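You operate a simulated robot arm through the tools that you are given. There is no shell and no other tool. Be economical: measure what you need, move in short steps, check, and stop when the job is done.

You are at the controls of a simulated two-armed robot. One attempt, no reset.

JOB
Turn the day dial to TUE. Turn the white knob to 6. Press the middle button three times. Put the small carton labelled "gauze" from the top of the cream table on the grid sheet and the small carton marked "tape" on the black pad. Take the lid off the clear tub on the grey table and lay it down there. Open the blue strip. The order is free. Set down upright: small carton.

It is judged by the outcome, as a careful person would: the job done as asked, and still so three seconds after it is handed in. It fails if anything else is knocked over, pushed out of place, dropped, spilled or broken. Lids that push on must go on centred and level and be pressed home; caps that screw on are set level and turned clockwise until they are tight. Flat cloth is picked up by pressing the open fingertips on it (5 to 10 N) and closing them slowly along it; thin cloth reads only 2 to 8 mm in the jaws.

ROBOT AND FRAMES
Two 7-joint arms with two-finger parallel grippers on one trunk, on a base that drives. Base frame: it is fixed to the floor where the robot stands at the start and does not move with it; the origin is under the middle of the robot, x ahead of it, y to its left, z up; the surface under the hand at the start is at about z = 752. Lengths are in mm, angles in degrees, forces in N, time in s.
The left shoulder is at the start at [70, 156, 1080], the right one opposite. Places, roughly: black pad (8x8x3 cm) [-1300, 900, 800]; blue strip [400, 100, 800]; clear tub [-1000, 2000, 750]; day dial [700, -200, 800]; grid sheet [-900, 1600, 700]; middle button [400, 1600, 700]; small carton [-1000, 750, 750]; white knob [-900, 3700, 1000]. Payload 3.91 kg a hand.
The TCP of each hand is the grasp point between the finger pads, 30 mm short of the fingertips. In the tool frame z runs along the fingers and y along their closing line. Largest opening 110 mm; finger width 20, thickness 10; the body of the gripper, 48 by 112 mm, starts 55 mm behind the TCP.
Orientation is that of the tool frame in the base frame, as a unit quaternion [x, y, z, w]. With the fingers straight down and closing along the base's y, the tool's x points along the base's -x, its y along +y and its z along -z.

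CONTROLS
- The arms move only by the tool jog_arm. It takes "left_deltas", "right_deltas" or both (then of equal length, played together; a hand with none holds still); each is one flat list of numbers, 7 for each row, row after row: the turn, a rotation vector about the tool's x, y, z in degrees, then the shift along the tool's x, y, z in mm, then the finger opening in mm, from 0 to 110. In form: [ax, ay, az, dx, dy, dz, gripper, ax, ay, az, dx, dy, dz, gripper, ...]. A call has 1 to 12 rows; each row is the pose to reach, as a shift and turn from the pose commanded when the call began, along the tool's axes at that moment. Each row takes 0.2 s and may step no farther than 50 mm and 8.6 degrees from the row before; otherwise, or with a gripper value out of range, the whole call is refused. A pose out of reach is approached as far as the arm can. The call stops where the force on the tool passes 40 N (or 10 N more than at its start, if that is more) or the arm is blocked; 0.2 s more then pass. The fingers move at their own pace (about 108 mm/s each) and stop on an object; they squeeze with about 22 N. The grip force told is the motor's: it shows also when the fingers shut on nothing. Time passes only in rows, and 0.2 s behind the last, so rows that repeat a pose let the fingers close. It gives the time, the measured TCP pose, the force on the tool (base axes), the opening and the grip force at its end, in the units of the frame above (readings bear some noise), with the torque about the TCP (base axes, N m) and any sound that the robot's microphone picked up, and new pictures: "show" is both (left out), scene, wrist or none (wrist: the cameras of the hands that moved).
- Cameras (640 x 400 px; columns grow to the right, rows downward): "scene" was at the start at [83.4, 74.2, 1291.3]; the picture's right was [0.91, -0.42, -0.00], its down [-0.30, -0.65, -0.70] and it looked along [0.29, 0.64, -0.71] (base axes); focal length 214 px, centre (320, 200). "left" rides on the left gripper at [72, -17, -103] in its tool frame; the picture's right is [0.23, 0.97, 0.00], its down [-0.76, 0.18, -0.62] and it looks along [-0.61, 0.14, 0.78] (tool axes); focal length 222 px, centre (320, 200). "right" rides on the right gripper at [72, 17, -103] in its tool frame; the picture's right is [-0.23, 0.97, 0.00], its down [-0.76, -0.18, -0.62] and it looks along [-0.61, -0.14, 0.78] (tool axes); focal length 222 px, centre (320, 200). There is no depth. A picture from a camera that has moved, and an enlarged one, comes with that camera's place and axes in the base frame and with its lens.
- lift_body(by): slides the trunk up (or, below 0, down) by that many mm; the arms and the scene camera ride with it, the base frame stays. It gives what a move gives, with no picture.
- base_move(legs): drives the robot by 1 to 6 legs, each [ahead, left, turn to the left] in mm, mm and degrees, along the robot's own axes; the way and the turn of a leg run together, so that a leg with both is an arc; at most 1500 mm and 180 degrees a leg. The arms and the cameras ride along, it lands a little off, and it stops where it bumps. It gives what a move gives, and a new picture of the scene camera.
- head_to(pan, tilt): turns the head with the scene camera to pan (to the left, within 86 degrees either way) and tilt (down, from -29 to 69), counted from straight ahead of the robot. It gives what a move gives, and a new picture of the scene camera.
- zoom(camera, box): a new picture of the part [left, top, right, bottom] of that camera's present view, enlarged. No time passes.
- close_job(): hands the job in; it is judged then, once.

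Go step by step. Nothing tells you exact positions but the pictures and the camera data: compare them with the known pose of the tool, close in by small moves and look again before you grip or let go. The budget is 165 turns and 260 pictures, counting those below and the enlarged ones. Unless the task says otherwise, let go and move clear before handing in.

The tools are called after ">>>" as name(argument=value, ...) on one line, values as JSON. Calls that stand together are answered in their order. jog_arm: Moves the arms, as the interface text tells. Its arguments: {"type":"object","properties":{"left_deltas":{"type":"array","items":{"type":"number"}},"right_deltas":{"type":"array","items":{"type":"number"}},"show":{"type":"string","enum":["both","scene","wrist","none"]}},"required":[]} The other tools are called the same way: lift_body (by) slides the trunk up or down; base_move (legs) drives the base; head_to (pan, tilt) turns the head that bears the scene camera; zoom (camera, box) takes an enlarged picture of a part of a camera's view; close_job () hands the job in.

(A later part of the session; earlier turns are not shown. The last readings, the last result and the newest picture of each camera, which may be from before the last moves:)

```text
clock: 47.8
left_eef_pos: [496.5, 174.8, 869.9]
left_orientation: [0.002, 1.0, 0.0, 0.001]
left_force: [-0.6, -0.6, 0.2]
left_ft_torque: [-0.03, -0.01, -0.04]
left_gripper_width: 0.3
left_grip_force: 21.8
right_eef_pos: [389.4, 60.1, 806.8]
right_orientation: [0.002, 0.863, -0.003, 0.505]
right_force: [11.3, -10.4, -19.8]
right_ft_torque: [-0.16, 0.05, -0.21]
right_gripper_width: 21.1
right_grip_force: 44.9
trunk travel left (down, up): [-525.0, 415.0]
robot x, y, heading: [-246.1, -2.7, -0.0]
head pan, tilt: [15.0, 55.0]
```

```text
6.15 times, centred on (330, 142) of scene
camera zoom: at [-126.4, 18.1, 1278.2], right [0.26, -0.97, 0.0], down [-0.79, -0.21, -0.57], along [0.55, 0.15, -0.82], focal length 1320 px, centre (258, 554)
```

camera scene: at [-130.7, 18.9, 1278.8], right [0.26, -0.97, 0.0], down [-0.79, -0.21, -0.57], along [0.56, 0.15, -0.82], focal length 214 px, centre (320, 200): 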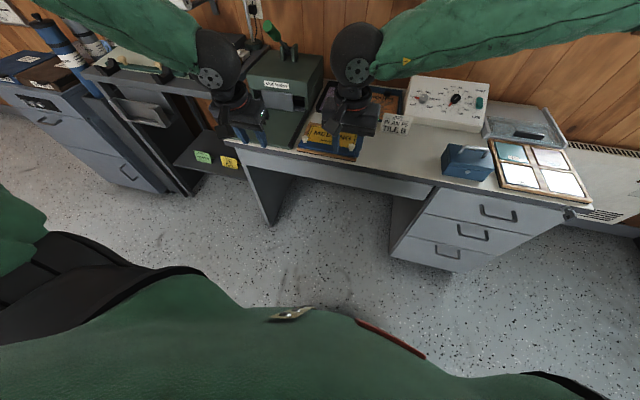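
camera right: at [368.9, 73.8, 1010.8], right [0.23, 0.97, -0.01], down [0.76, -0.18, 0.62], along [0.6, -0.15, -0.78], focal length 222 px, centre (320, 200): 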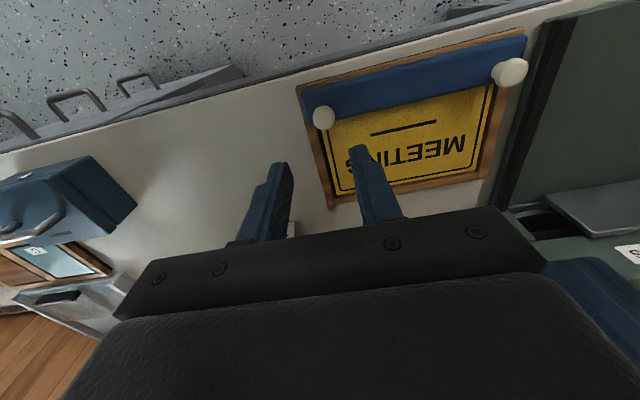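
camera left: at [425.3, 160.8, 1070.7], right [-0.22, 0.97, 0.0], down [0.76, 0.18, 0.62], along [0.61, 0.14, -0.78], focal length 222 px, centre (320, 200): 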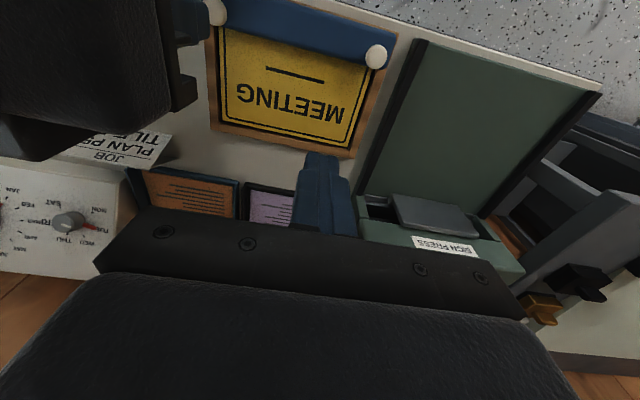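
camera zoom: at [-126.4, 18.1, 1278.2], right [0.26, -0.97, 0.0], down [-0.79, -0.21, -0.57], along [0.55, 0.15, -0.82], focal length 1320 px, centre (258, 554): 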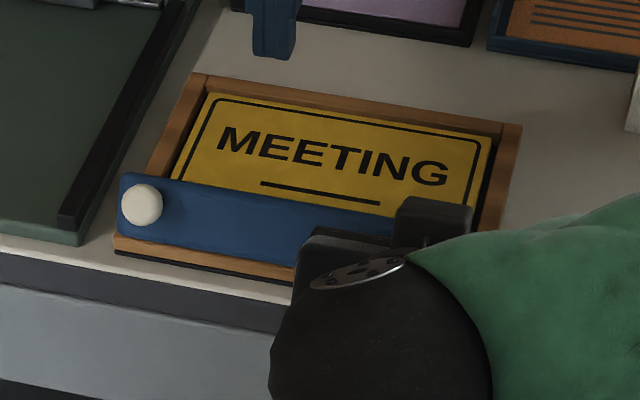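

About 60° open. I'll bring the left closed fingers in behind the bar to help push it past vertical.

>>> jog_arm(left_deltas=[0, 0, 0, 10, 0, 25, 0, 0, 0, 0, 25, 0, 50, 0, 0, 0, 0, 42, 0, 50, 0], show="none")

>>> zoom(camera="scene", box=[280, 110, 380, 175])

>>> zoom(camera="left", box=[160, 0, 480, 200])

```text
clock: 48.6
left_eef_pos: [455.6, 175.4, 820.0]
left_orientation: [0.002, 1.0, 0.0, 0.0]
left_force: [-1.5, 0.3, -0.5]
left_ft_torque: [0.01, -0.03, 0.02]
left_gripper_width: 0.1
left_grip_force: 22.2
right_eef_pos: [389.9, 59.8, 807.4]
right_orientation: [0.002, 0.863, -0.003, 0.505]
right_force: [13.9, -14.2, -19.1]
right_ft_torque: [-0.15, -0.11, -0.3]
right_gripper_width: 21.2
right_grip_force: 45.1
trunk travel left (down, up): [-525.0, 415.0]
robot x, y, heading: [-249.2, 0.7, 0.1]
head pan, tilt: [15.0, 55.0]
```

```text
6.15 times, centred on (330, 142) of scene
camera zoom: at [-126.2, 18.0, 1278.2], right [0.26, -0.97, 0.0], down [-0.79, -0.21, -0.57], along [0.55, 0.15, -0.82], focal length 1320 px, centre (258, 554)
```

zoom: 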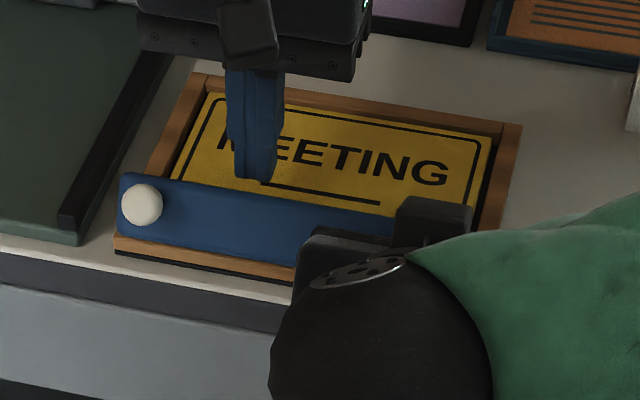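

```text
2.00 times, centred on (320, 100) of left
camera zoom: at [383.4, 158.4, 922.3], right [-0.22, 0.97, 0.0], down [0.76, 0.17, 0.62], along [0.61, 0.14, -0.78], focal length 444 px, centre (320, 400)
```

zoom: 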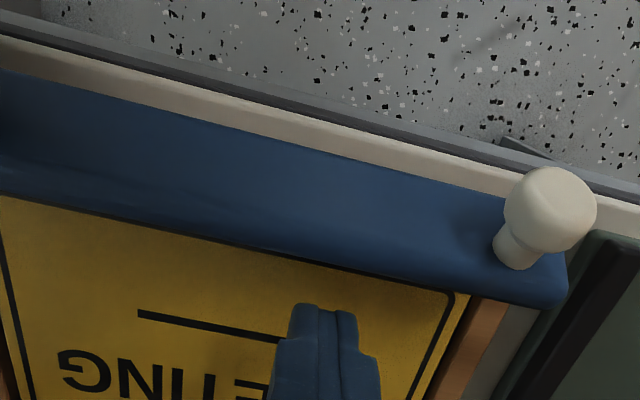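

>>> jog_arm(right_deltas=[0, -4, 0, 4.2, 0, 0, 5, 0, -8, 0, 7.3, 0, -1.5, 5, 0, -12, 0, 10.5, 0, -2.8, 5, 0, -16, 0, 13.8, 0, -3.9, 5, 0, -20, 0, 17.2, 0, -4.8, 5], left_deltas=[0, 0, 0, 3, 0, 0, 0, 0, 0, 0, 7, 0, 0, 0, 0, 0, 0, 12, 0, 0, 0, 0, 0, 0, 18, 0, 0, 0, 0, 0, 0, 24, 0, 0, 0], show="none")

>>> zoom(camera="scene", box=[280, 110, 380, 175])

>>> zoom(camera="left", box=[160, 0, 480, 200])

```text
clock: 49.8
left_eef_pos: [432.7, 174.3, 820.5]
left_orientation: [0.002, 1.0, 0.0, 0.002]
left_force: [11.8, 1.8, 0.8]
left_ft_torque: [-0.15, -0.21, 0.01]
left_gripper_width: 0.1
left_grip_force: 22.2
right_eef_pos: [376.5, 60.5, 795.1]
right_orientation: [0.001, 0.762, -0.003, 0.648]
right_force: [15.6, -14.3, 9.5]
right_ft_torque: [-0.18, -1.24, -0.3]
right_gripper_width: 21.1
right_grip_force: 45.3
trunk travel left (down, up): [-525.0, 415.0]
robot x, y, heading: [-247.8, -0.4, -0.0]
head pan, tilt: [15.0, 55.0]
```

```text
6.15 times, centred on (330, 142) of scene
camera zoom: at [-127.3, 18.0, 1278.7], right [0.26, -0.97, 0.0], down [-0.79, -0.21, -0.57], along [0.55, 0.15, -0.82], focal length 1320 px, centre (258, 554)
```

zoom: 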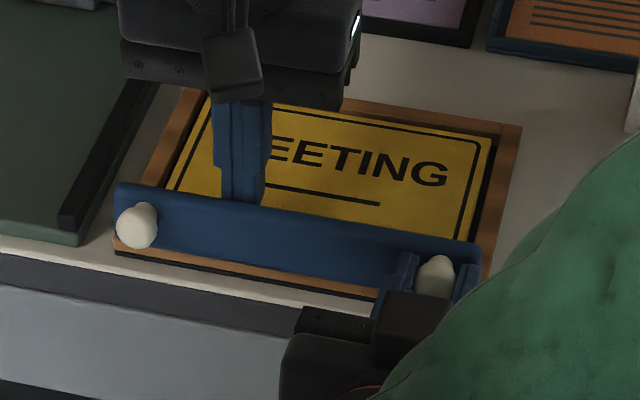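

```text
2.00 times, centred on (320, 100) of left
camera zoom: at [358.9, 158.9, 922.9], right [-0.22, 0.97, 0.0], down [0.76, 0.18, 0.63], along [0.61, 0.14, -0.78], focal length 444 px, centre (320, 400)
```

zoom: 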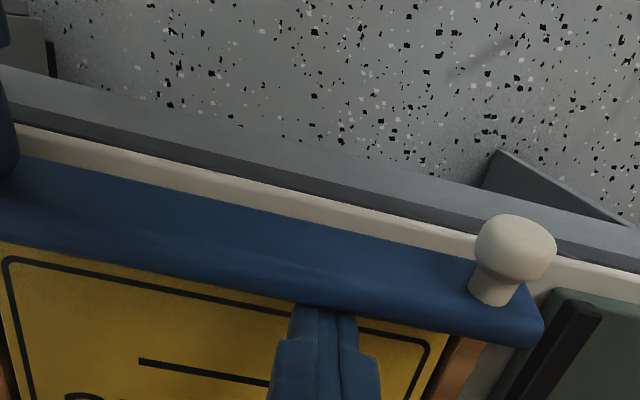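

The left finger now holds the bar at ~80°. Releasing and retracting the right hand, then pushing with the left.

>>> jog_arm(right_deltas=[0, 0, 0, 0, 0, 0, 30, 0, 0, 0, 0, 0, 0, 45, 0, 0, 0, 0, 0, -25, 45, 0, 0, 0, 0, 0, -60, 45, 0, 0, 0, 0, 0, -90, 45], show="none")

>>> jog_arm(left_deltas=[0, 0, 0, 6, 0, 0, 0, 0, 0, 0, 12, 0, 0, 0, 0, 0, 0, 18, 0, 0, 0, 0, 0, 0, 24, 0, 0, 0, 0, 0, 0, 30, 0, 0, 0], show="none")

>>> zoom(camera="scene", box=[280, 110, 380, 175])

```text
clock: 51.0
left_eef_pos: [429.1, 176.0, 821.5]
left_orientation: [0.001, 1.0, -0.002, 0.0]
left_force: [-0.5, 1.4, 0.4]
left_ft_torque: [0.03, -0.01, 0.0]
left_gripper_width: 0.0
left_grip_force: 21.7
right_eef_pos: [285.7, 61.8, 812.2]
right_orientation: [0.0, 0.761, -0.003, 0.648]
right_force: [0.7, 0.1, -0.4]
right_ft_torque: [-0.02, 0.01, 0.02]
right_gripper_width: 45.1
right_grip_force: 0.1
trunk travel left (down, up): [-525.0, 415.0]
robot x, y, heading: [-250.0, -3.8, -0.2]
head pan, tilt: [15.0, 55.0]
```

```text
clock: 51.7
left_eef_pos: [420.9, 177.7, 823.8]
left_orientation: [0.001, 1.0, -0.001, 0.008]
left_force: [16.8, -0.6, -3.1]
left_ft_torque: [-0.02, -0.51, 0.05]
left_gripper_width: 0.0
left_grip_force: 22.5
right_eef_pos: [286.7, 61.3, 811.0]
right_orientation: [0.001, 0.761, -0.004, 0.649]
right_force: [0.0, -1.2, 0.7]
right_ft_torque: [-0.01, 0.01, -0.01]
right_gripper_width: 44.8
right_grip_force: 0.1
trunk travel left (down, up): [-525.0, 415.0]
robot x, y, heading: [-250.9, -1.1, -0.5]
head pan, tilt: [15.0, 55.0]
stopped in row 3 (left hand): the force on the tool passed its limit at 49 N (the readings are from after the stop); the commanded pose is now the measured one
```

```text
6.15 times, centred on (330, 142) of scene
camera zoom: at [-128.3, 18.9, 1278.5], right [0.26, -0.97, 0.0], down [-0.79, -0.21, -0.57], along [0.55, 0.15, -0.82], focal length 1320 px, centre (258, 554)
```

zoom: 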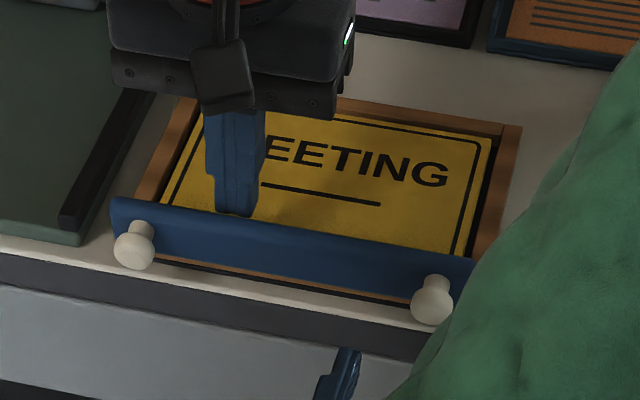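

The bar seems to be at its open stop. Backing the left finger off to see whether it stays.

>>> jog_arm(left_deltas=[0, 0, 0, -10, 0, 0, 0, 0, 0, 0, -30, 0, 0, 0, 0, 0, 0, -50, 0, -30, 0, 0, 0, 0, -60, 0, -75, 0], show="none")

>>> zoom(camera="scene", box=[280, 110, 380, 175])

```text
clock: 52.7
left_eef_pos: [478.2, 176.5, 898.4]
left_orientation: [0.002, 1.0, 0.0, 0.006]
left_force: [-0.5, 0.0, -0.1]
left_ft_torque: [0.0, -0.05, 0.0]
left_gripper_width: 0.0
left_grip_force: 21.7
right_eef_pos: [285.4, 61.1, 811.8]
right_orientation: [0.001, 0.761, -0.003, 0.648]
right_force: [-0.2, 0.3, 0.0]
right_ft_torque: [0.0, 0.01, -0.01]
right_gripper_width: 45.1
right_grip_force: 0.0
trunk travel left (down, up): [-525.0, 415.0]
robot x, y, heading: [-247.9, -0.9, -0.2]
head pan, tilt: [15.0, 55.0]
```

```text
6.15 times, centred on (330, 142) of scene
camera zoom: at [-129.1, 18.4, 1278.6], right [0.26, -0.97, 0.0], down [-0.79, -0.21, -0.57], along [0.55, 0.15, -0.82], focal length 1320 px, centre (258, 554)
```

zoom: 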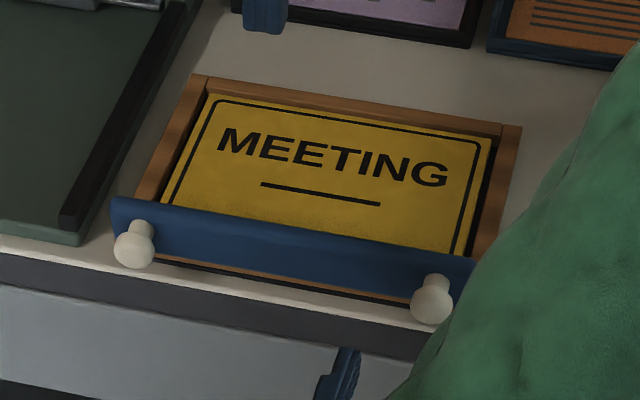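

The strip stays open. Now I retract both arms to travel poses.

>>> jog_arm(right_deltas=[0, 0, 0, -40, 0, -7, 45, 0, 8, 0, -80, 0, -14, 45, 0, 16, 0, -120, 0, -20, 45, 0, 24, 0, -150, 0, -25, 45, 0, 32, 0, -180, -20, -30, 45, 0, 40, 0, -200, -40, -30, 45, 0, 48, 0, -220, -60, -30, 45, 0, 56, 0, -240, -80, -30, 45, 0, 64, 0, -250, -100, -30, 45, 0, 72, 0, -250, -110, -30, 45, 0, 80, 0, -250, -120, -30, 45], left_deltas=[0, 0, 0, 0, 0, -40, 0, 0, 0, 0, 10, 0, -80, 0, 0, 0, 0, 40, 10, -110, 0, 0, 0, 0, 70, 30, -130, 0, 0, 0, 0, 100, 50, -150, 0, 0, 0, 0, 130, 70, -160, 0, 0, 0, 0, 150, 90, -160, 0, 0, 0, 0, 170, 110, -160, 0, 0, 0, 0, 170, 110, -160, 0, 0, 0, 0, 170, 110, -160, 0, 0, 0, 0, 170, 110, -160, 0], show="none")

>>> head_to(pan=86, tilt=20)

```text
clock: 55.1
left_eef_pos: [306.0, 287.5, 1055.4]
left_orientation: [0.002, 1.0, 0.0, 0.005]
left_force: [0.4, -0.3, 0.2]
left_ft_torque: [0.01, 0.05, 0.02]
left_gripper_width: 0.0
left_grip_force: 22.4
right_eef_pos: [296.8, -59.0, 1063.9]
right_orientation: [0.003, 1.0, -0.002, 0.005]
right_force: [-0.5, -0.7, -0.6]
right_ft_torque: [-0.01, 0.0, -0.01]
right_gripper_width: 44.8
right_grip_force: 0.0
trunk travel left (down, up): [-525.0, 415.0]
robot x, y, heading: [-249.6, 1.4, -0.5]
head pan, tilt: [15.0, 55.0]
```

```text
clock: 56.6
left_eef_pos: [305.5, 286.7, 1054.9]
left_orientation: [0.002, 1.0, 0.0, 0.006]
left_force: [-0.2, -0.1, -0.7]
left_ft_torque: [0.0, -0.02, -0.01]
left_gripper_width: 0.0
left_grip_force: 21.7
right_eef_pos: [296.5, -57.0, 1064.6]
right_orientation: [0.003, 1.0, -0.002, 0.008]
right_force: [0.3, -1.0, 0.4]
right_ft_torque: [0.0, -0.03, 0.0]
right_gripper_width: 45.1
right_grip_force: 0.1
trunk travel left (down, up): [-525.0, 415.0]
robot x, y, heading: [-247.4, -0.0, -0.3]
head pan, tilt: [85.9, 20.0]
camera scene: at [-191.1, 93.0, 1330.6], right [1.0, -0.07, 0.0], down [-0.03, -0.34, -0.94], along [0.07, 0.94, -0.34], focal length 214 px, centre (320, 200)
```

scene: 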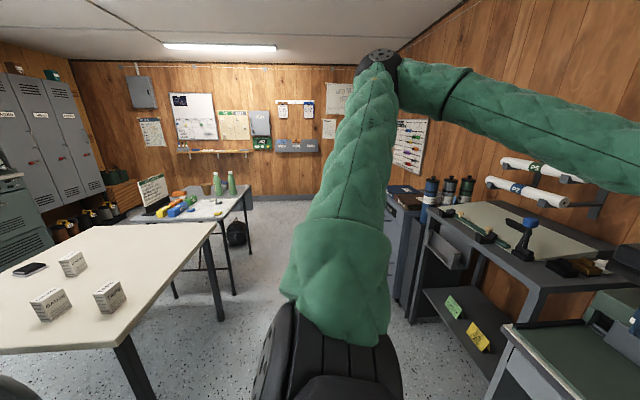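

Now zoom in on the cream table, the back table and the bench.

>>> zoom(camera="scene", box=[0, 220, 200, 345])

>>> zoom(camera="scene", box=[80, 160, 280, 285])

>>> zoom(camera="scene", box=[380, 150, 620, 300])

>>> zoom(camera="scene", box=[120, 60, 340, 200])

```text
3.20 times, centred on (100, 282) of scene
camera zoom: at [-191.1, 93.0, 1330.6], right [1.0, -0.07, 0.0], down [-0.03, -0.34, -0.94], along [0.07, 0.94, -0.34], focal length 686 px, centre (1024, -64)
```

zoom: 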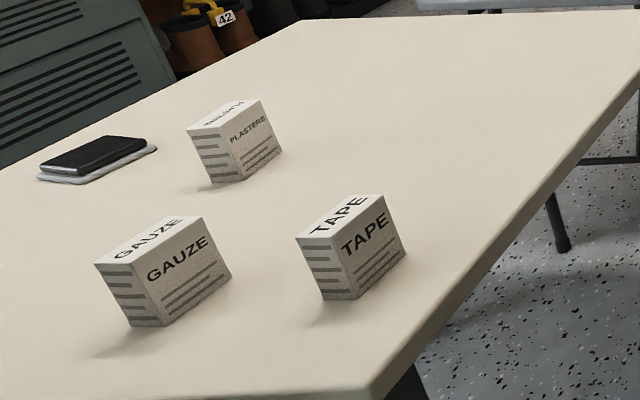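

```text
3.20 times, centred on (180, 222) of scene
camera zoom: at [-191.1, 93.0, 1330.6], right [1.0, -0.07, 0.0], down [-0.03, -0.34, -0.94], along [0.07, 0.94, -0.34], focal length 686 px, centre (768, 128)
```

zoom: 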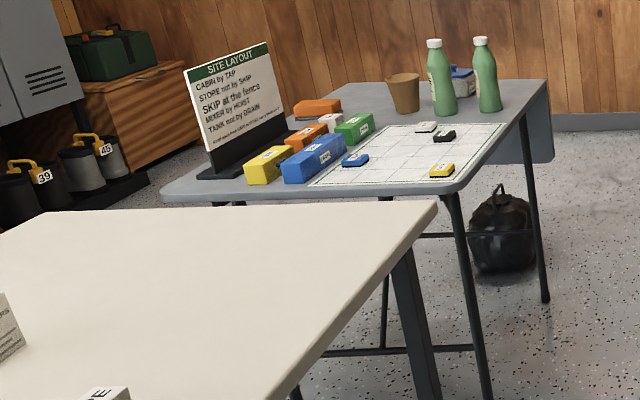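

```text
2.67 times, centred on (500, 225) of scene
camera zoom: at [-191.1, 93.0, 1330.6], right [1.0, -0.07, 0.0], down [-0.03, -0.34, -0.94], along [0.07, 0.94, -0.34], focal length 572 px, centre (-160, 133)
```

zoom: 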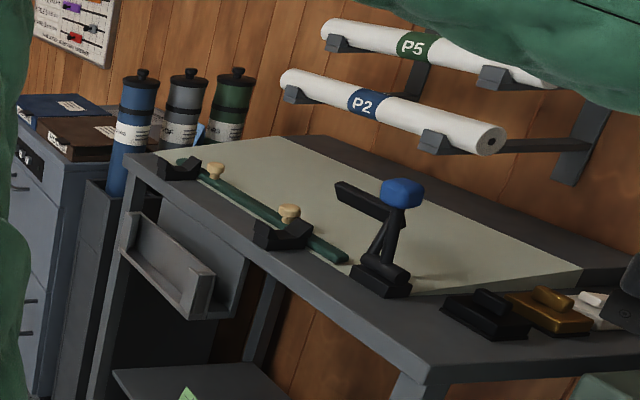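

```text
2.86 times, centred on (230, 130) of scene
camera zoom: at [-191.1, 93.0, 1330.6], right [1.0, -0.07, 0.0], down [-0.03, -0.34, -0.94], along [0.07, 0.94, -0.34], focal length 613 px, centre (577, 400)
```

zoom: 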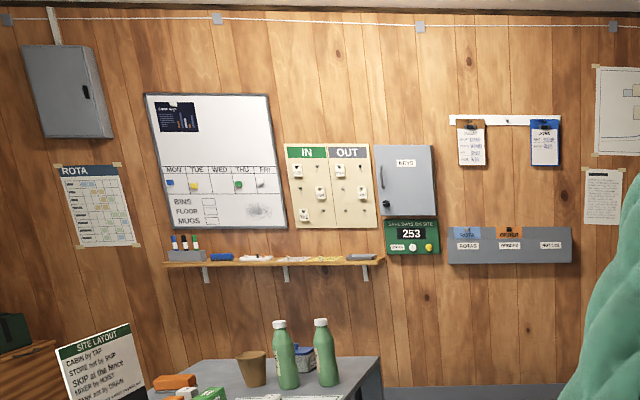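

I've located gauze ≈(-1040, 694), tape ≈(-872, 715), black pad ≈(-1370, 940) and the grid table behind. I turn left 90° and look toward the cream table.

>>> base_move(legs=[[0, 0, 90]])

>>> head_to(pan=60, tilt=30)

```text
clock: 60.8
left_eef_pos: [-536.2, 552.1, 1056.0]
left_orientation: [-0.706, 0.708, 0.004, 0.004]
left_force: [0.2, 0.5, -0.6]
left_ft_torque: [0.01, -0.01, -0.03]
left_gripper_width: 0.0
left_grip_force: 21.8
right_eef_pos: [-190.0, 543.4, 1064.1]
right_orientation: [-0.705, 0.709, 0.004, 0.006]
right_force: [0.2, 0.5, 0.7]
right_ft_torque: [-0.03, 0.0, -0.01]
right_gripper_width: 45.1
right_grip_force: 0.0
trunk travel left (down, up): [-525.0, 415.0]
robot x, y, heading: [-244.5, -3.2, 89.7]
head pan, tilt: [85.9, 20.0]
camera scene: at [-341.8, 57.4, 1330.7], right [0.07, 1.0, 0.0], down [0.34, -0.02, -0.94], along [-0.94, 0.07, -0.34], focal length 214 px, centre (320, 200)
```

scene: 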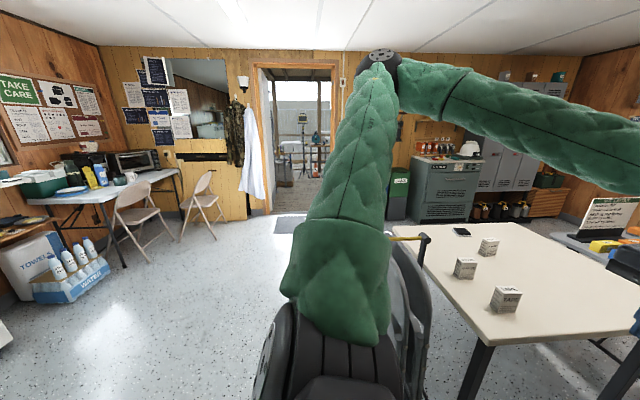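

```text
clock: 61.7
left_eef_pos: [-535.2, 553.9, 1056.2]
left_orientation: [-0.707, 0.708, 0.004, 0.005]
left_force: [0.2, -0.1, 0.5]
left_ft_torque: [-0.02, -0.01, -0.01]
left_gripper_width: 0.2
left_grip_force: 22.0
right_eef_pos: [-189.6, 542.8, 1064.4]
right_orientation: [-0.705, 0.709, 0.004, 0.006]
right_force: [0.6, 0.2, -0.3]
right_ft_torque: [0.01, 0.01, 0.01]
right_gripper_width: 45.1
right_grip_force: 0.1
trunk travel left (down, up): [-525.0, 415.0]
robot x, y, heading: [-246.7, 1.5, 90.1]
head pan, tilt: [60.0, 30.0]
camera scene: at [-327.0, 96.0, 1314.6], right [0.5, 0.87, 0.0], down [0.43, -0.25, -0.87], along [-0.75, 0.43, -0.5], focal length 214 px, centre (320, 200)
```

scene: 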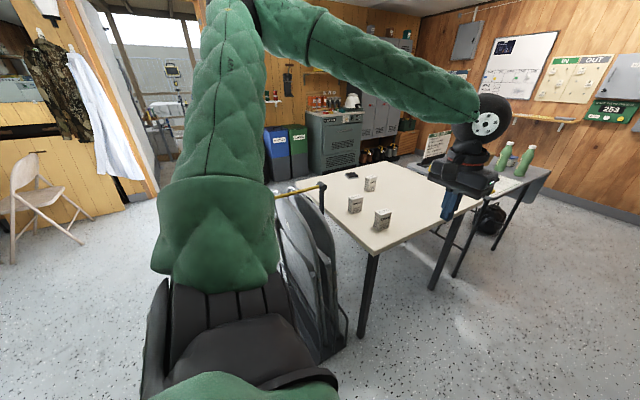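

>>> zoom(camera="scene", box=[240, 130, 480, 350])

```text
1.82 times, centred on (360, 240) of scene
camera zoom: at [-327.0, 96.0, 1314.6], right [0.5, 0.87, 0.0], down [0.43, -0.25, -0.87], along [-0.75, 0.43, -0.5], focal length 390 px, centre (247, 127)
```

zoom: 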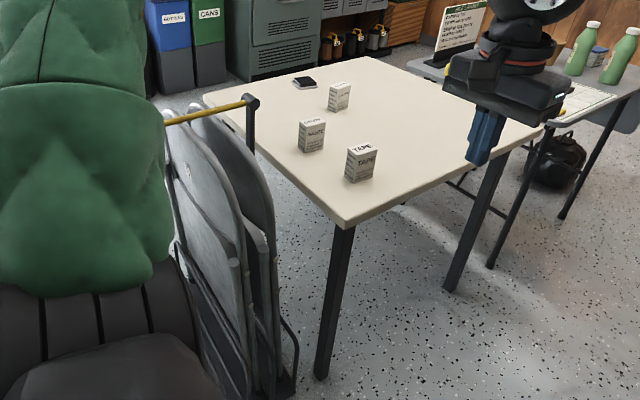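

The table is x −1447…−745, y 565…1357, with a chair rack at its south side near x≈−970. I'll approach from the east to pick both cartons.

>>> base_move(legs=[[715, 0, 0], [0, 0, 90]])

>>> head_to(pan=0, tilt=40)

>>> zoom(camera="scene", box=[220, 90, 420, 215])

```text
clock: 69.4
left_eef_pos: [-792.7, 412.2, 1056.9]
left_orientation: [1.0, 0.005, -0.006, -0.001]
left_force: [-0.2, 0.1, -0.3]
left_ft_torque: [-0.01, -0.02, -0.03]
left_gripper_width: 0.0
left_grip_force: 21.9
right_eef_pos: [-785.3, 756.8, 1064.7]
right_orientation: [1.0, 0.003, -0.007, -0.001]
right_force: [0.3, 0.3, -0.7]
right_ft_torque: [0.02, -0.01, 0.04]
right_gripper_width: 45.0
right_grip_force: 0.1
trunk travel left (down, up): [-525.0, 415.0]
robot x, y, heading: [-241.9, 705.4, -179.4]
head pan, tilt: [60.0, 30.0]
camera scene: at [-337.7, 625.4, 1314.6], right [-0.87, 0.49, 0.0], down [0.25, 0.44, -0.87], along [-0.43, -0.75, -0.5], focal length 214 px, centre (320, 200)
```

scene: 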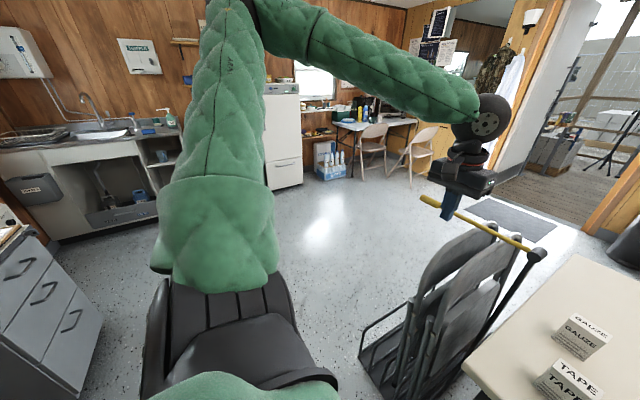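

```text
clock: 70.7
left_eef_pos: [-791.2, 411.0, 1055.8]
left_orientation: [1.0, 0.004, -0.006, 0.0]
left_force: [0.4, 0.3, 0.2]
left_ft_torque: [0.01, -0.01, 0.0]
left_gripper_width: 0.0
left_grip_force: 21.8
right_eef_pos: [-785.8, 755.3, 1064.1]
right_orientation: [1.0, 0.002, -0.008, -0.002]
right_force: [0.5, 0.3, -0.4]
right_ft_torque: [-0.01, -0.01, -0.01]
right_gripper_width: 45.2
right_grip_force: 0.1
trunk travel left (down, up): [-525.0, 415.0]
robot x, y, heading: [-243.8, 706.0, -179.5]
head pan, tilt: [0.0, 40.0]
camera scene: at [-378.2, 703.5, 1299.3], right [-0.01, 1.0, 0.0], down [0.64, 0.01, -0.77], along [-0.77, -0.01, -0.64], focal length 214 px, centre (320, 200)
```

scene: 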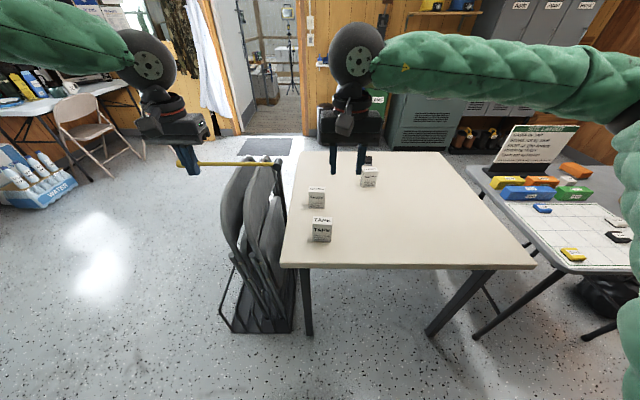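

```text
3.20 times, centred on (320, 152) of scene
camera zoom: at [-378.2, 703.5, 1299.3], right [-0.01, 1.0, 0.0], down [0.64, 0.01, -0.77], along [-0.77, -0.01, -0.64], focal length 686 px, centre (320, 352)
```

zoom: 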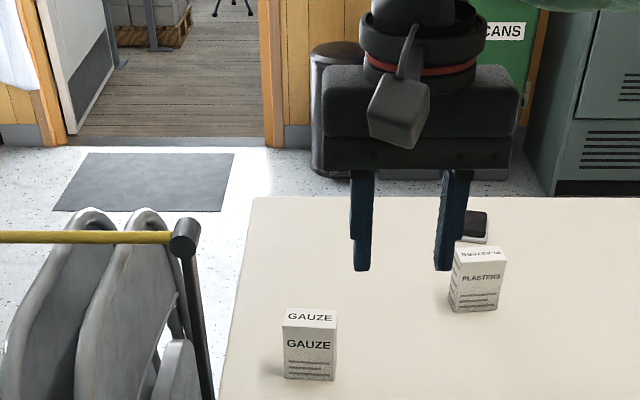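

>>> zoom(camera="scene", box=[280, 170, 380, 250])

>>> zoom(camera="right", box=[0, 0, 640, 200])

>>> zoom(camera="scene", box=[480, 110, 640, 280])

```text
5.00 times, centred on (330, 210) of scene
camera zoom: at [-378.2, 703.5, 1299.3], right [-0.01, 1.0, 0.0], down [0.64, 0.01, -0.77], along [-0.77, -0.01, -0.64], focal length 1072 px, centre (270, 150)
```

zoom: 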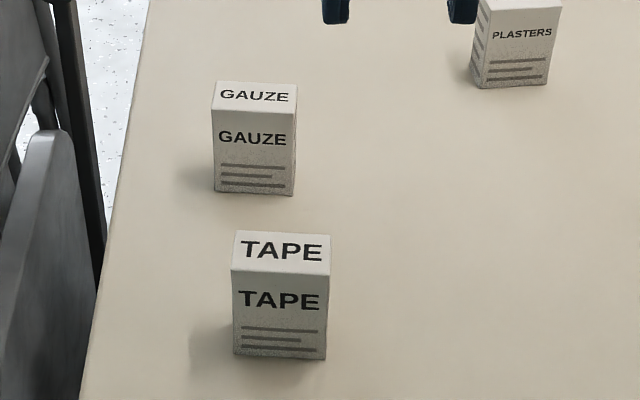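

```text
1.00 times, centred on (320, 100) of right (not enlarged: the box is as wide or as high as the picture)
camera zoom: at [-711.9, 739.4, 1166.4], right [-0.22, -0.97, 0.0], down [-0.75, 0.17, 0.63], along [-0.62, 0.14, -0.77], focal length 222 px, centre (320, 300)
```

zoom: 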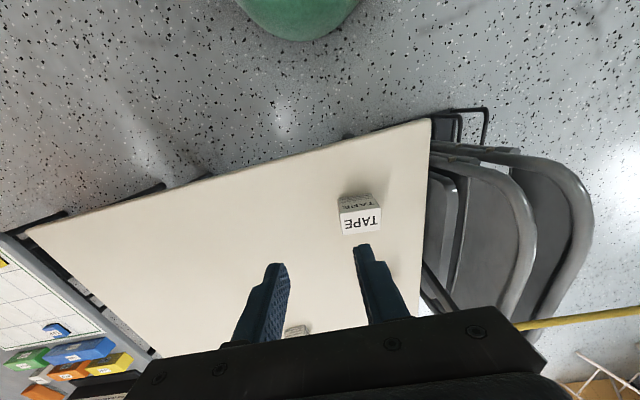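

```text
2.35 times, centred on (560, 195) of scene
camera zoom: at [-378.2, 703.5, 1299.3], right [-0.01, 1.0, 0.0], down [0.64, 0.01, -0.77], along [-0.77, -0.01, -0.64], focal length 505 px, centre (-245, 212)
```

zoom: 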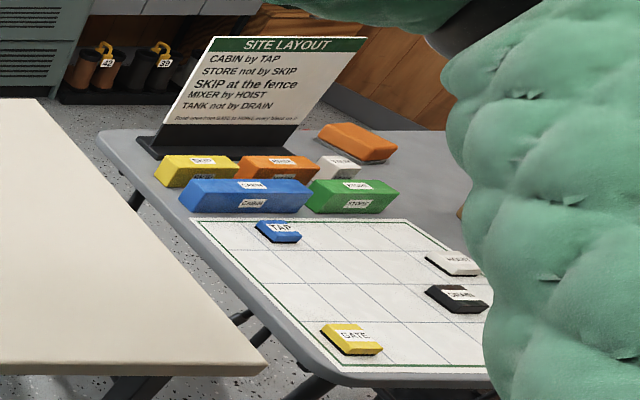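

Tape is near (-858, 706) and gauze near (-1021, 683), both ~80 tall with tops at z≈815. Left hand goes above the tape while the right moves aside.

>>> jog_arm(left_deltas=[0, 0, 0, -10, -42, 22, 110, 0, 0, 0, -20, -84, 44, 110, 0, 0, 0, -30, -126, 66, 110, 0, 0, 0, -40, -168, 88, 110, 0, 0, 0, -50, -210, 110, 110, 0, 0, 0, -58, -252, 130, 110, 0, 0, 0, -67, -295, 140, 110], right_deltas=[0, 0, 0, -10, -40, 0, 110, 0, 0, 0, -20, -80, 0, 110, 0, 0, 0, -30, -120, 0, 110, 0, 0, 0, -40, -160, 0, 110, 0, 0, 0, -40, -200, 0, 110, 0, 0, 0, -40, -200, 0, 110, 0, 0, 0, -40, -200, 0, 110])

>>> zoom(camera="left", box=[220, 40, 420, 200])

```text
clock: 72.3
left_eef_pos: [-851.6, 660.7, 932.0]
left_orientation: [1.0, 0.005, -0.007, -0.001]
left_force: [-0.1, -0.2, 0.2]
left_ft_torque: [-0.04, 0.02, -0.02]
left_gripper_width: 110.1
left_grip_force: 0.0
left hand out of reach, approached as far as the arm can: row 6, 7
right_eef_pos: [-824.7, 957.3, 1064.9]
right_orientation: [1.0, 0.001, -0.007, -0.001]
right_force: [-0.2, -0.6, -0.7]
right_ft_torque: [-0.03, 0.02, -0.02]
right_gripper_width: 109.8
right_grip_force: 0.1
trunk travel left (down, up): [-525.0, 415.0]
robot x, y, heading: [-245.9, 703.5, -179.4]
head pan, tilt: [0.0, 40.0]
camera scene: at [-376.5, 704.5, 1299.6], right [-0.01, 1.0, 0.0], down [0.64, 0.01, -0.77], along [-0.77, -0.01, -0.64], focal length 214 px, centre (320, 200)
camera right: at [-751.2, 940.1, 1167.7], right [-0.22, -0.97, 0.0], down [-0.75, 0.17, 0.64], along [-0.62, 0.14, -0.77], focal length 222 px, centre (320, 200)
camera left: at [-778.2, 678.7, 1033.4], right [0.23, -0.97, -0.01], down [-0.75, -0.18, 0.63], along [-0.62, -0.14, -0.77], focal length 222 px, centre (320, 200)
```

scene: 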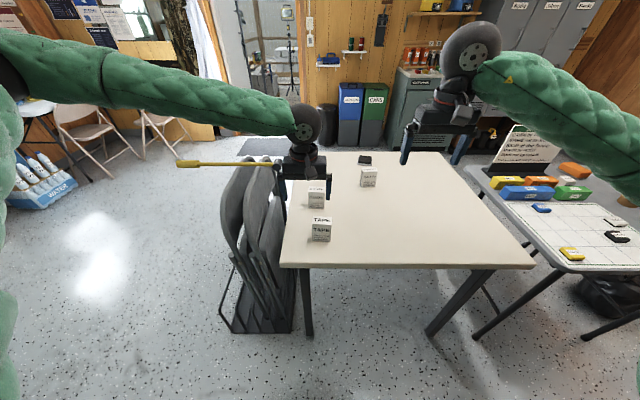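
right: 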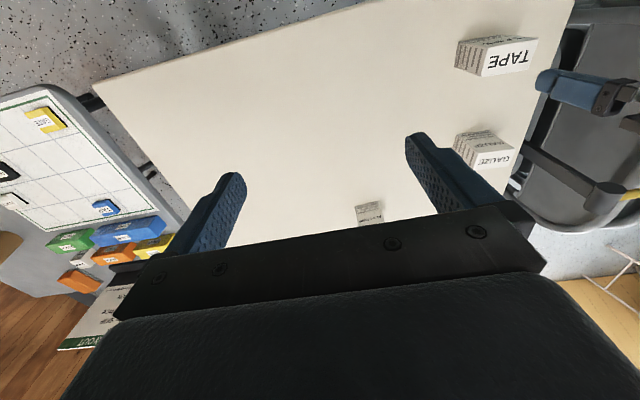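
left: 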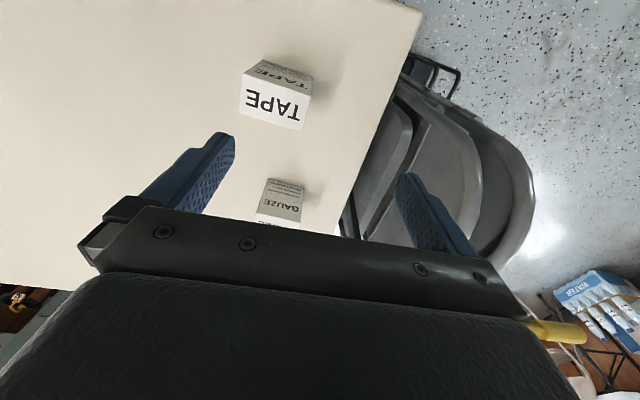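

```text
2.50 times, centred on (320, 120) of left
camera zoom: at [-778.2, 678.7, 1033.4], right [0.23, -0.97, -0.01], down [-0.75, -0.18, 0.63], along [-0.62, -0.14, -0.77], focal length 555 px, centre (320, 400)
```

zoom: 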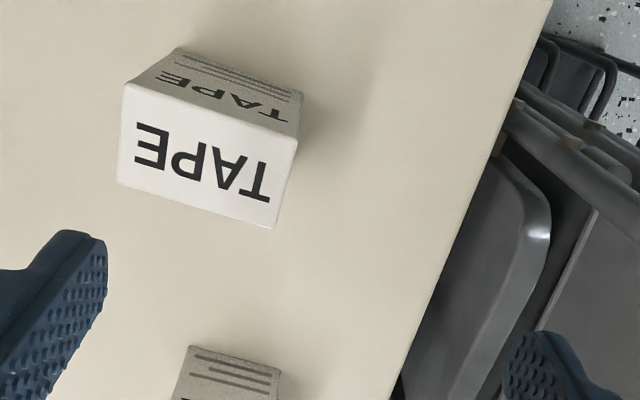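

The left can't reach across the body. I shift the robot to its right so the tape lies on the left hand's side.

>>> base_move(legs=[[0, -180, 0]])

>>> jog_arm(left_deltas=[0, 0, 1.5, 0, 30, 0, 110, 0, 0, 3, 0, 60, 0, 110, 0, 0, 4.5, 0, 90, 0, 110, 0, 0, 6.8, -2, 134, 30, 110])

```text
clock: 73.8
left_eef_pos: [-853.9, 839.7, 930.2]
left_orientation: [1.0, 0.006, -0.005, 0.0]
left_force: [0.7, 0.6, 0.6]
left_ft_torque: [-0.02, -0.01, 0.02]
left_gripper_width: 110.1
left_grip_force: 0.0
right_eef_pos: [-830.5, 1136.3, 1064.3]
right_orientation: [1.0, 0.006, -0.007, 0.0]
right_force: [-0.6, 0.3, 0.4]
right_ft_torque: [-0.01, 0.01, -0.02]
right_gripper_width: 110.4
right_grip_force: 0.0
trunk travel left (down, up): [-525.0, 415.0]
robot x, y, heading: [-242.2, 889.1, -179.2]
head pan, tilt: [0.0, 40.0]
camera scene: at [-380.5, 886.5, 1299.2], right [-0.01, 1.0, 0.0], down [0.64, 0.01, -0.77], along [-0.77, -0.01, -0.64], focal length 214 px, centre (320, 200)
```

scene: 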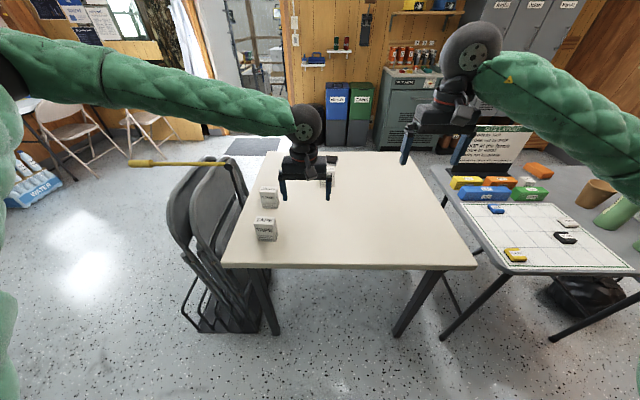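

```text
refused: row 4 steps farther than a row can; nothing moved
```

>>> jog_arm(left_deltas=[0, 0, 1.5, 0, 40, 0, 110, 0, 0, 3, 0, 80, 0, 110, 0, 0, 5, 0, 115, 5, 110, 0, 0, 6.8, 0, 133, 30, 110], show="wrist")

>>> zoom(camera="left", box=[200, 40, 440, 220])

```text
clock: 74.8
left_eef_pos: [-855.5, 706.9, 896.9]
left_orientation: [0.999, -0.054, -0.005, 0.0]
left_force: [-0.6, -0.4, 0.1]
left_ft_torque: [-0.01, -0.05, -0.02]
left_gripper_width: 109.9
left_grip_force: 0.1
right_eef_pos: [-830.6, 1136.1, 1064.8]
right_orientation: [1.0, 0.005, -0.006, -0.002]
right_force: [-0.4, -0.3, 0.2]
right_ft_torque: [0.01, -0.02, -0.02]
right_gripper_width: 110.1
right_grip_force: 0.1
trunk travel left (down, up): [-525.0, 415.0]
robot x, y, heading: [-243.2, 882.2, -179.1]
head pan, tilt: [0.0, 40.0]
camera left: at [-779.1, 716.6, 1000.2], right [0.12, -0.99, 0.0], down [-0.77, -0.1, 0.63], along [-0.63, -0.08, -0.78], focal length 222 px, centre (320, 200)
```

left: 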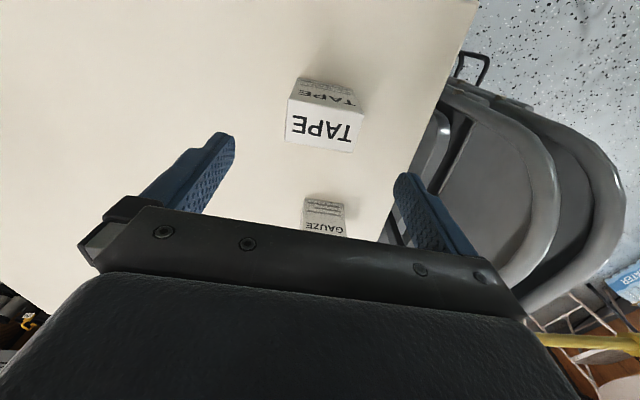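

```text
2.22 times, centred on (320, 130) of left
camera zoom: at [-779.1, 716.6, 1000.2], right [0.12, -0.99, 0.0], down [-0.77, -0.1, 0.63], along [-0.63, -0.08, -0.78], focal length 494 px, centre (320, 356)
```

zoom: 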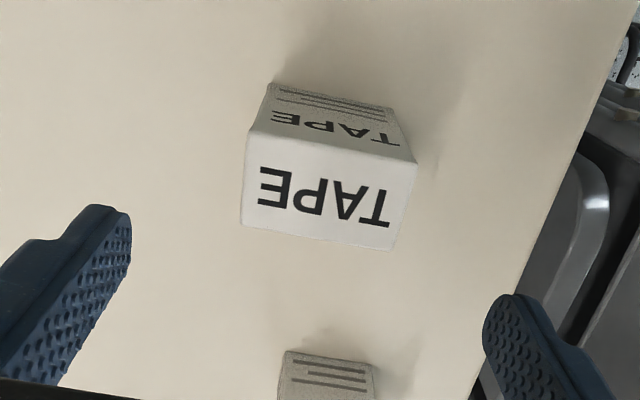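

Aligned; descend and grip the tape carton.

>>> jog_arm(left_deltas=[0, 0, 0, 6, 1.5, 40, 110, 0, 0, 0, 6, 1.5, 80, 110, 0, 0, 0, 6, 1.5, 112, 110, 0, 0, 0, 6, 1.5, 112, 80, 0, 0, 0, 6, 1.5, 112, 55, 0, 0, 0, 6, 1.5, 112, 50], show="wrist")

```text
clock: 76.2
left_eef_pos: [-851.0, 703.6, 787.9]
left_orientation: [0.999, -0.054, -0.005, 0.0]
left_force: [0.8, 0.7, -0.5]
left_ft_torque: [-0.01, 0.01, -0.01]
left_gripper_width: 61.8
left_grip_force: 22.2
right_eef_pos: [-829.2, 1135.1, 1064.6]
right_orientation: [1.0, 0.005, -0.007, -0.001]
right_force: [0.2, -0.6, -0.1]
right_ft_torque: [0.01, 0.0, 0.01]
right_gripper_width: 110.1
right_grip_force: 0.1
trunk travel left (down, up): [-525.0, 415.0]
robot x, y, heading: [-243.8, 889.3, -179.5]
head pan, tilt: [0.0, 40.0]
camera left: at [-775.5, 713.2, 890.1], right [0.12, -0.99, 0.0], down [-0.77, -0.1, 0.63], along [-0.63, -0.08, -0.77], focal length 222 px, centre (320, 200)
```

left: 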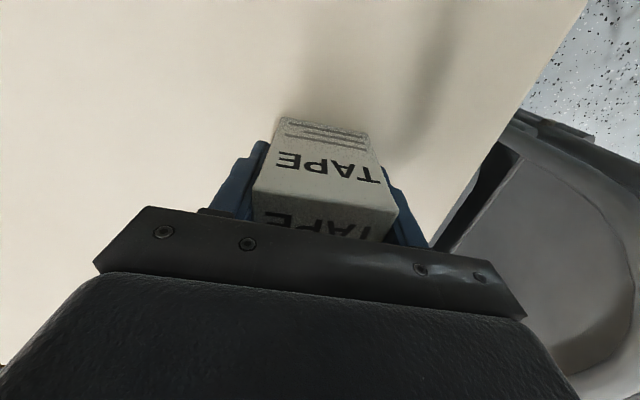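

Tape carton held. Lifting it and shifting the robot left so the right hand can take the gauze.

>>> jog_arm(left_deltas=[0, 0, 0, 0, 0, -20, 45, 0, 0, 0, 0, 0, -60, 45, 0, 0, 0, 0, 0, -105, 45, 0, 0, 0, 20, 0, -150, 45, 0, 0, 0, 50, 0, -190, 45, 0, 0, 0, 80, 0, -230, 45, 0, 0, 0, 110, 0, -270, 45, 0, 0, 0, 130, 0, -310, 45, 0, 0, 0, 140, 0, -345, 45], show="none")

>>> base_move(legs=[[0, 345, 0]])

```text
clock: 78.2
left_eef_pos: [-706.0, 687.1, 1132.1]
left_orientation: [0.999, -0.054, -0.007, 0.0]
left_force: [0.4, -0.1, -0.8]
left_ft_torque: [-0.03, 0.0, 0.01]
left_gripper_width: 61.9
left_grip_force: 21.6
right_eef_pos: [-829.6, 1135.5, 1065.3]
right_orientation: [1.0, 0.005, -0.007, -0.001]
right_force: [1.0, 0.2, -0.9]
right_ft_torque: [0.0, 0.01, 0.02]
right_gripper_width: 109.8
right_grip_force: 0.1
trunk travel left (down, up): [-525.0, 415.0]
robot x, y, heading: [-246.0, 889.8, -179.0]
head pan, tilt: [0.0, 40.0]
```

```text
clock: 80.5
left_eef_pos: [-698.6, 338.6, 1132.1]
left_orientation: [0.999, -0.051, -0.006, -0.001]
left_force: [-0.2, 0.6, -0.1]
left_ft_torque: [0.01, 0.01, 0.02]
left_gripper_width: 61.4
left_grip_force: 22.3
right_eef_pos: [-826.6, 784.1, 1064.6]
right_orientation: [1.0, 0.006, -0.006, -0.003]
right_force: [-0.3, -0.6, 0.1]
right_ft_torque: [0.03, -0.05, 0.0]
right_gripper_width: 110.1
right_grip_force: 0.0
trunk travel left (down, up): [-525.0, 415.0]
robot x, y, heading: [-237.2, 535.3, -178.7]
head pan, tilt: [0.0, 40.0]
camera scene: at [-374.6, 536.5, 1299.2], right [-0.02, 1.0, 0.0], down [0.64, 0.01, -0.77], along [-0.77, -0.01, -0.64], focal length 214 px, centre (320, 200)
```

scene: 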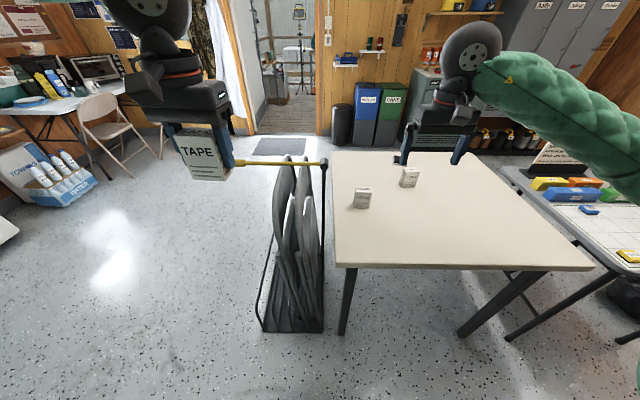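

>>> jog_arm(right_deltas=[0, 0, 1, -32, 17, 27, 110, 0, 0, 2, -65, 34, 55, 110, 0, 0, 3, -97, 50, 83, 110, 0, 0, 4, -130, 67, 110, 110, 0, 0, 5, -162, 84, 130, 110, 0, 0, 6, -192, 100, 155, 110], show="wrist")

>>> zoom(camera="right", box=[200, 40, 440, 220])

```text
clock: 81.9
left_eef_pos: [-700.2, 338.3, 1130.2]
left_orientation: [0.999, -0.051, -0.005, -0.001]
left_force: [0.3, -0.4, -0.5]
left_ft_torque: [0.01, -0.03, 0.0]
left_gripper_width: 61.6
left_grip_force: 22.2
right_eef_pos: [-1019.3, 680.6, 911.4]
right_orientation: [0.999, -0.046, -0.007, -0.002]
right_force: [0.3, 0.3, -0.4]
right_ft_torque: [0.01, 0.03, 0.04]
right_gripper_width: 109.8
right_grip_force: 0.1
trunk travel left (down, up): [-525.0, 415.0]
robot x, y, heading: [-239.1, 539.8, -178.8]
head pan, tilt: [0.0, 40.0]
camera right: at [-947.8, 656.6, 1013.0], right [-0.31, -0.95, 0.0], down [-0.73, 0.24, 0.63], along [-0.6, 0.2, -0.77], focal length 222 px, centre (320, 200)
```

right: 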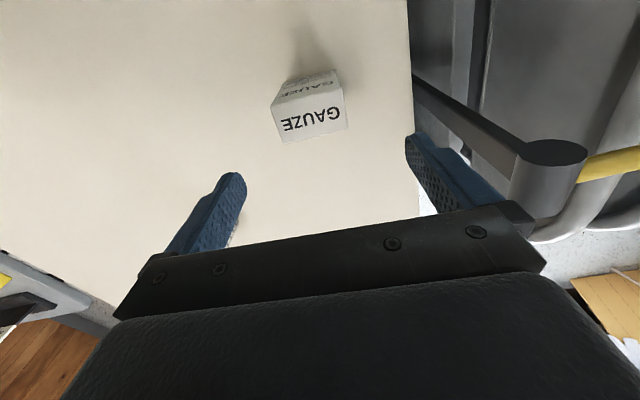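

```text
2.22 times, centred on (320, 130) of right
camera zoom: at [-947.8, 656.6, 1013.0], right [-0.31, -0.95, 0.0], down [-0.73, 0.24, 0.63], along [-0.6, 0.2, -0.77], focal length 494 px, centre (320, 356)
```

zoom: 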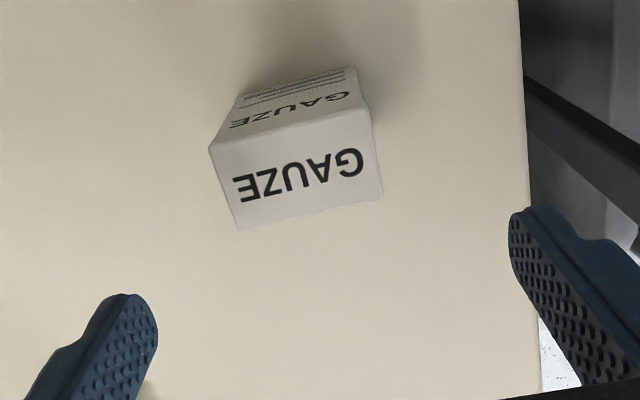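

>>> jog_arm(right_deltas=[0, 0, 0, 7.5, -6, 40, 110, 0, 0, 0, 7.5, -6, 85, 110, 0, 0, 0, 7.5, -6, 123, 110, 0, 0, 0, 7.5, -6, 123, 80, 0, 0, 0, 7.5, -6, 123, 55, 0, 0, 0, 7.5, -6, 123, 45], show="wrist")

```text
clock: 83.3
left_eef_pos: [-699.3, 338.3, 1131.1]
left_orientation: [0.999, -0.05, -0.006, 0.0]
left_force: [-0.5, 0.0, -1.1]
left_ft_torque: [-0.01, 0.02, -0.01]
left_gripper_width: 61.6
left_grip_force: 21.7
right_eef_pos: [-1014.0, 688.0, 788.7]
right_orientation: [0.999, -0.046, -0.007, -0.001]
right_force: [-0.4, -0.4, 1.8]
right_ft_torque: [-0.07, -0.02, -0.01]
right_gripper_width: 61.4
right_grip_force: 22.3
trunk travel left (down, up): [-525.0, 415.0]
robot x, y, heading: [-239.8, 539.9, -178.9]
head pan, tilt: [0.0, 40.0]
camera right: at [-941.8, 663.5, 890.9], right [-0.31, -0.95, 0.0], down [-0.73, 0.24, 0.63], along [-0.6, 0.2, -0.77], focal length 222 px, centre (320, 200)
```

right: 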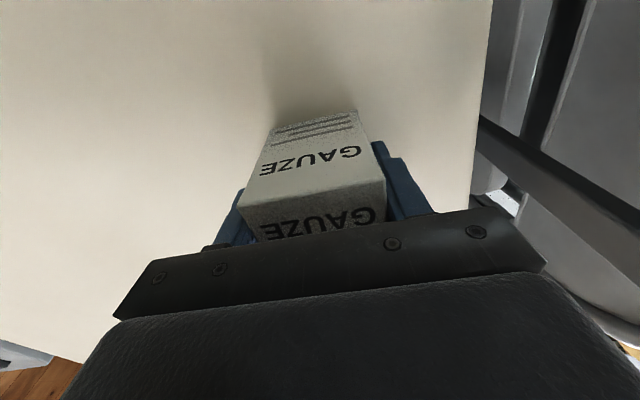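

Gauze gripped. Lifting and shifting the robot right (north) toward the grid table.

>>> jog_arm(right_deltas=[0, 0, 0, 0, 0, -20, 45, 0, 0, 0, 0, 0, -60, 45, 0, 0, 0, 0, 0, -105, 45, 0, 0, 0, 0, 0, -150, 45, 0, 0, 0, 20, -20, -190, 45, 0, 0, 0, 50, -40, -225, 45, 0, 0, 0, 80, -60, -255, 45, 0, 0, 0, 110, -80, -280, 45, 0, 0, 0, 145, -90, -300, 45, 0, 0, 0, 180, -100, -310, 45], show="none")

>>> base_move(legs=[[0, -900, 0]])

>>> zoom(camera="scene", box=[280, 120, 520, 270])

```text
refused: row 6 steps farther than a row can; nothing moved
```

```text
clock: 88.1
left_eef_pos: [-713.0, 1249.4, 1130.7]
left_orientation: [0.999, -0.054, -0.007, 0.0]
left_force: [-0.1, 0.4, -0.4]
left_ft_torque: [0.02, -0.05, 0.0]
left_gripper_width: 61.6
left_grip_force: 21.8
right_eef_pos: [-1026.8, 1601.3, 789.1]
right_orientation: [0.999, -0.048, -0.007, -0.002]
right_force: [0.3, -0.9, 2.5]
right_ft_torque: [-0.14, 0.04, -0.02]
right_gripper_width: 61.8
right_grip_force: 22.2
trunk travel left (down, up): [-525.0, 415.0]
robot x, y, heading: [-254.1, 1446.8, -179.5]
head pan, tilt: [0.0, 40.0]
camera scene: at [-388.4, 1446.0, 1299.3], right [-0.01, 1.0, 0.0], down [0.64, 0.01, -0.77], along [-0.77, -0.01, -0.64], focal length 214 px, centre (320, 200)
```

scene: 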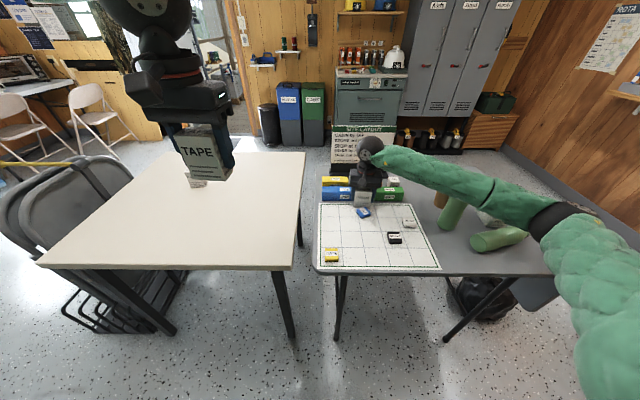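

```text
2.67 times, centred on (400, 195) of scene
camera zoom: at [-388.4, 1446.0, 1299.3], right [-0.01, 1.0, 0.0], down [0.64, 0.01, -0.77], along [-0.77, -0.01, -0.64], focal length 572 px, centre (107, 213)
```

zoom: 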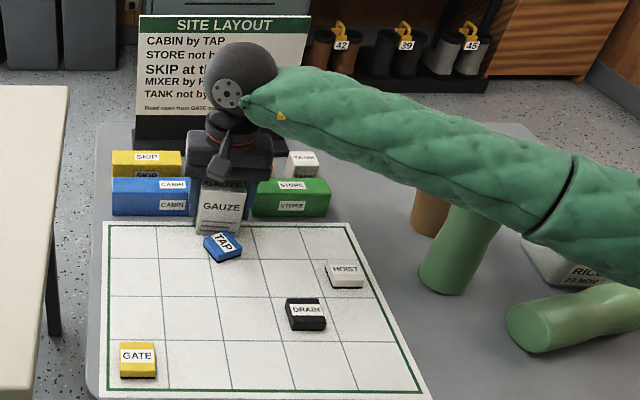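

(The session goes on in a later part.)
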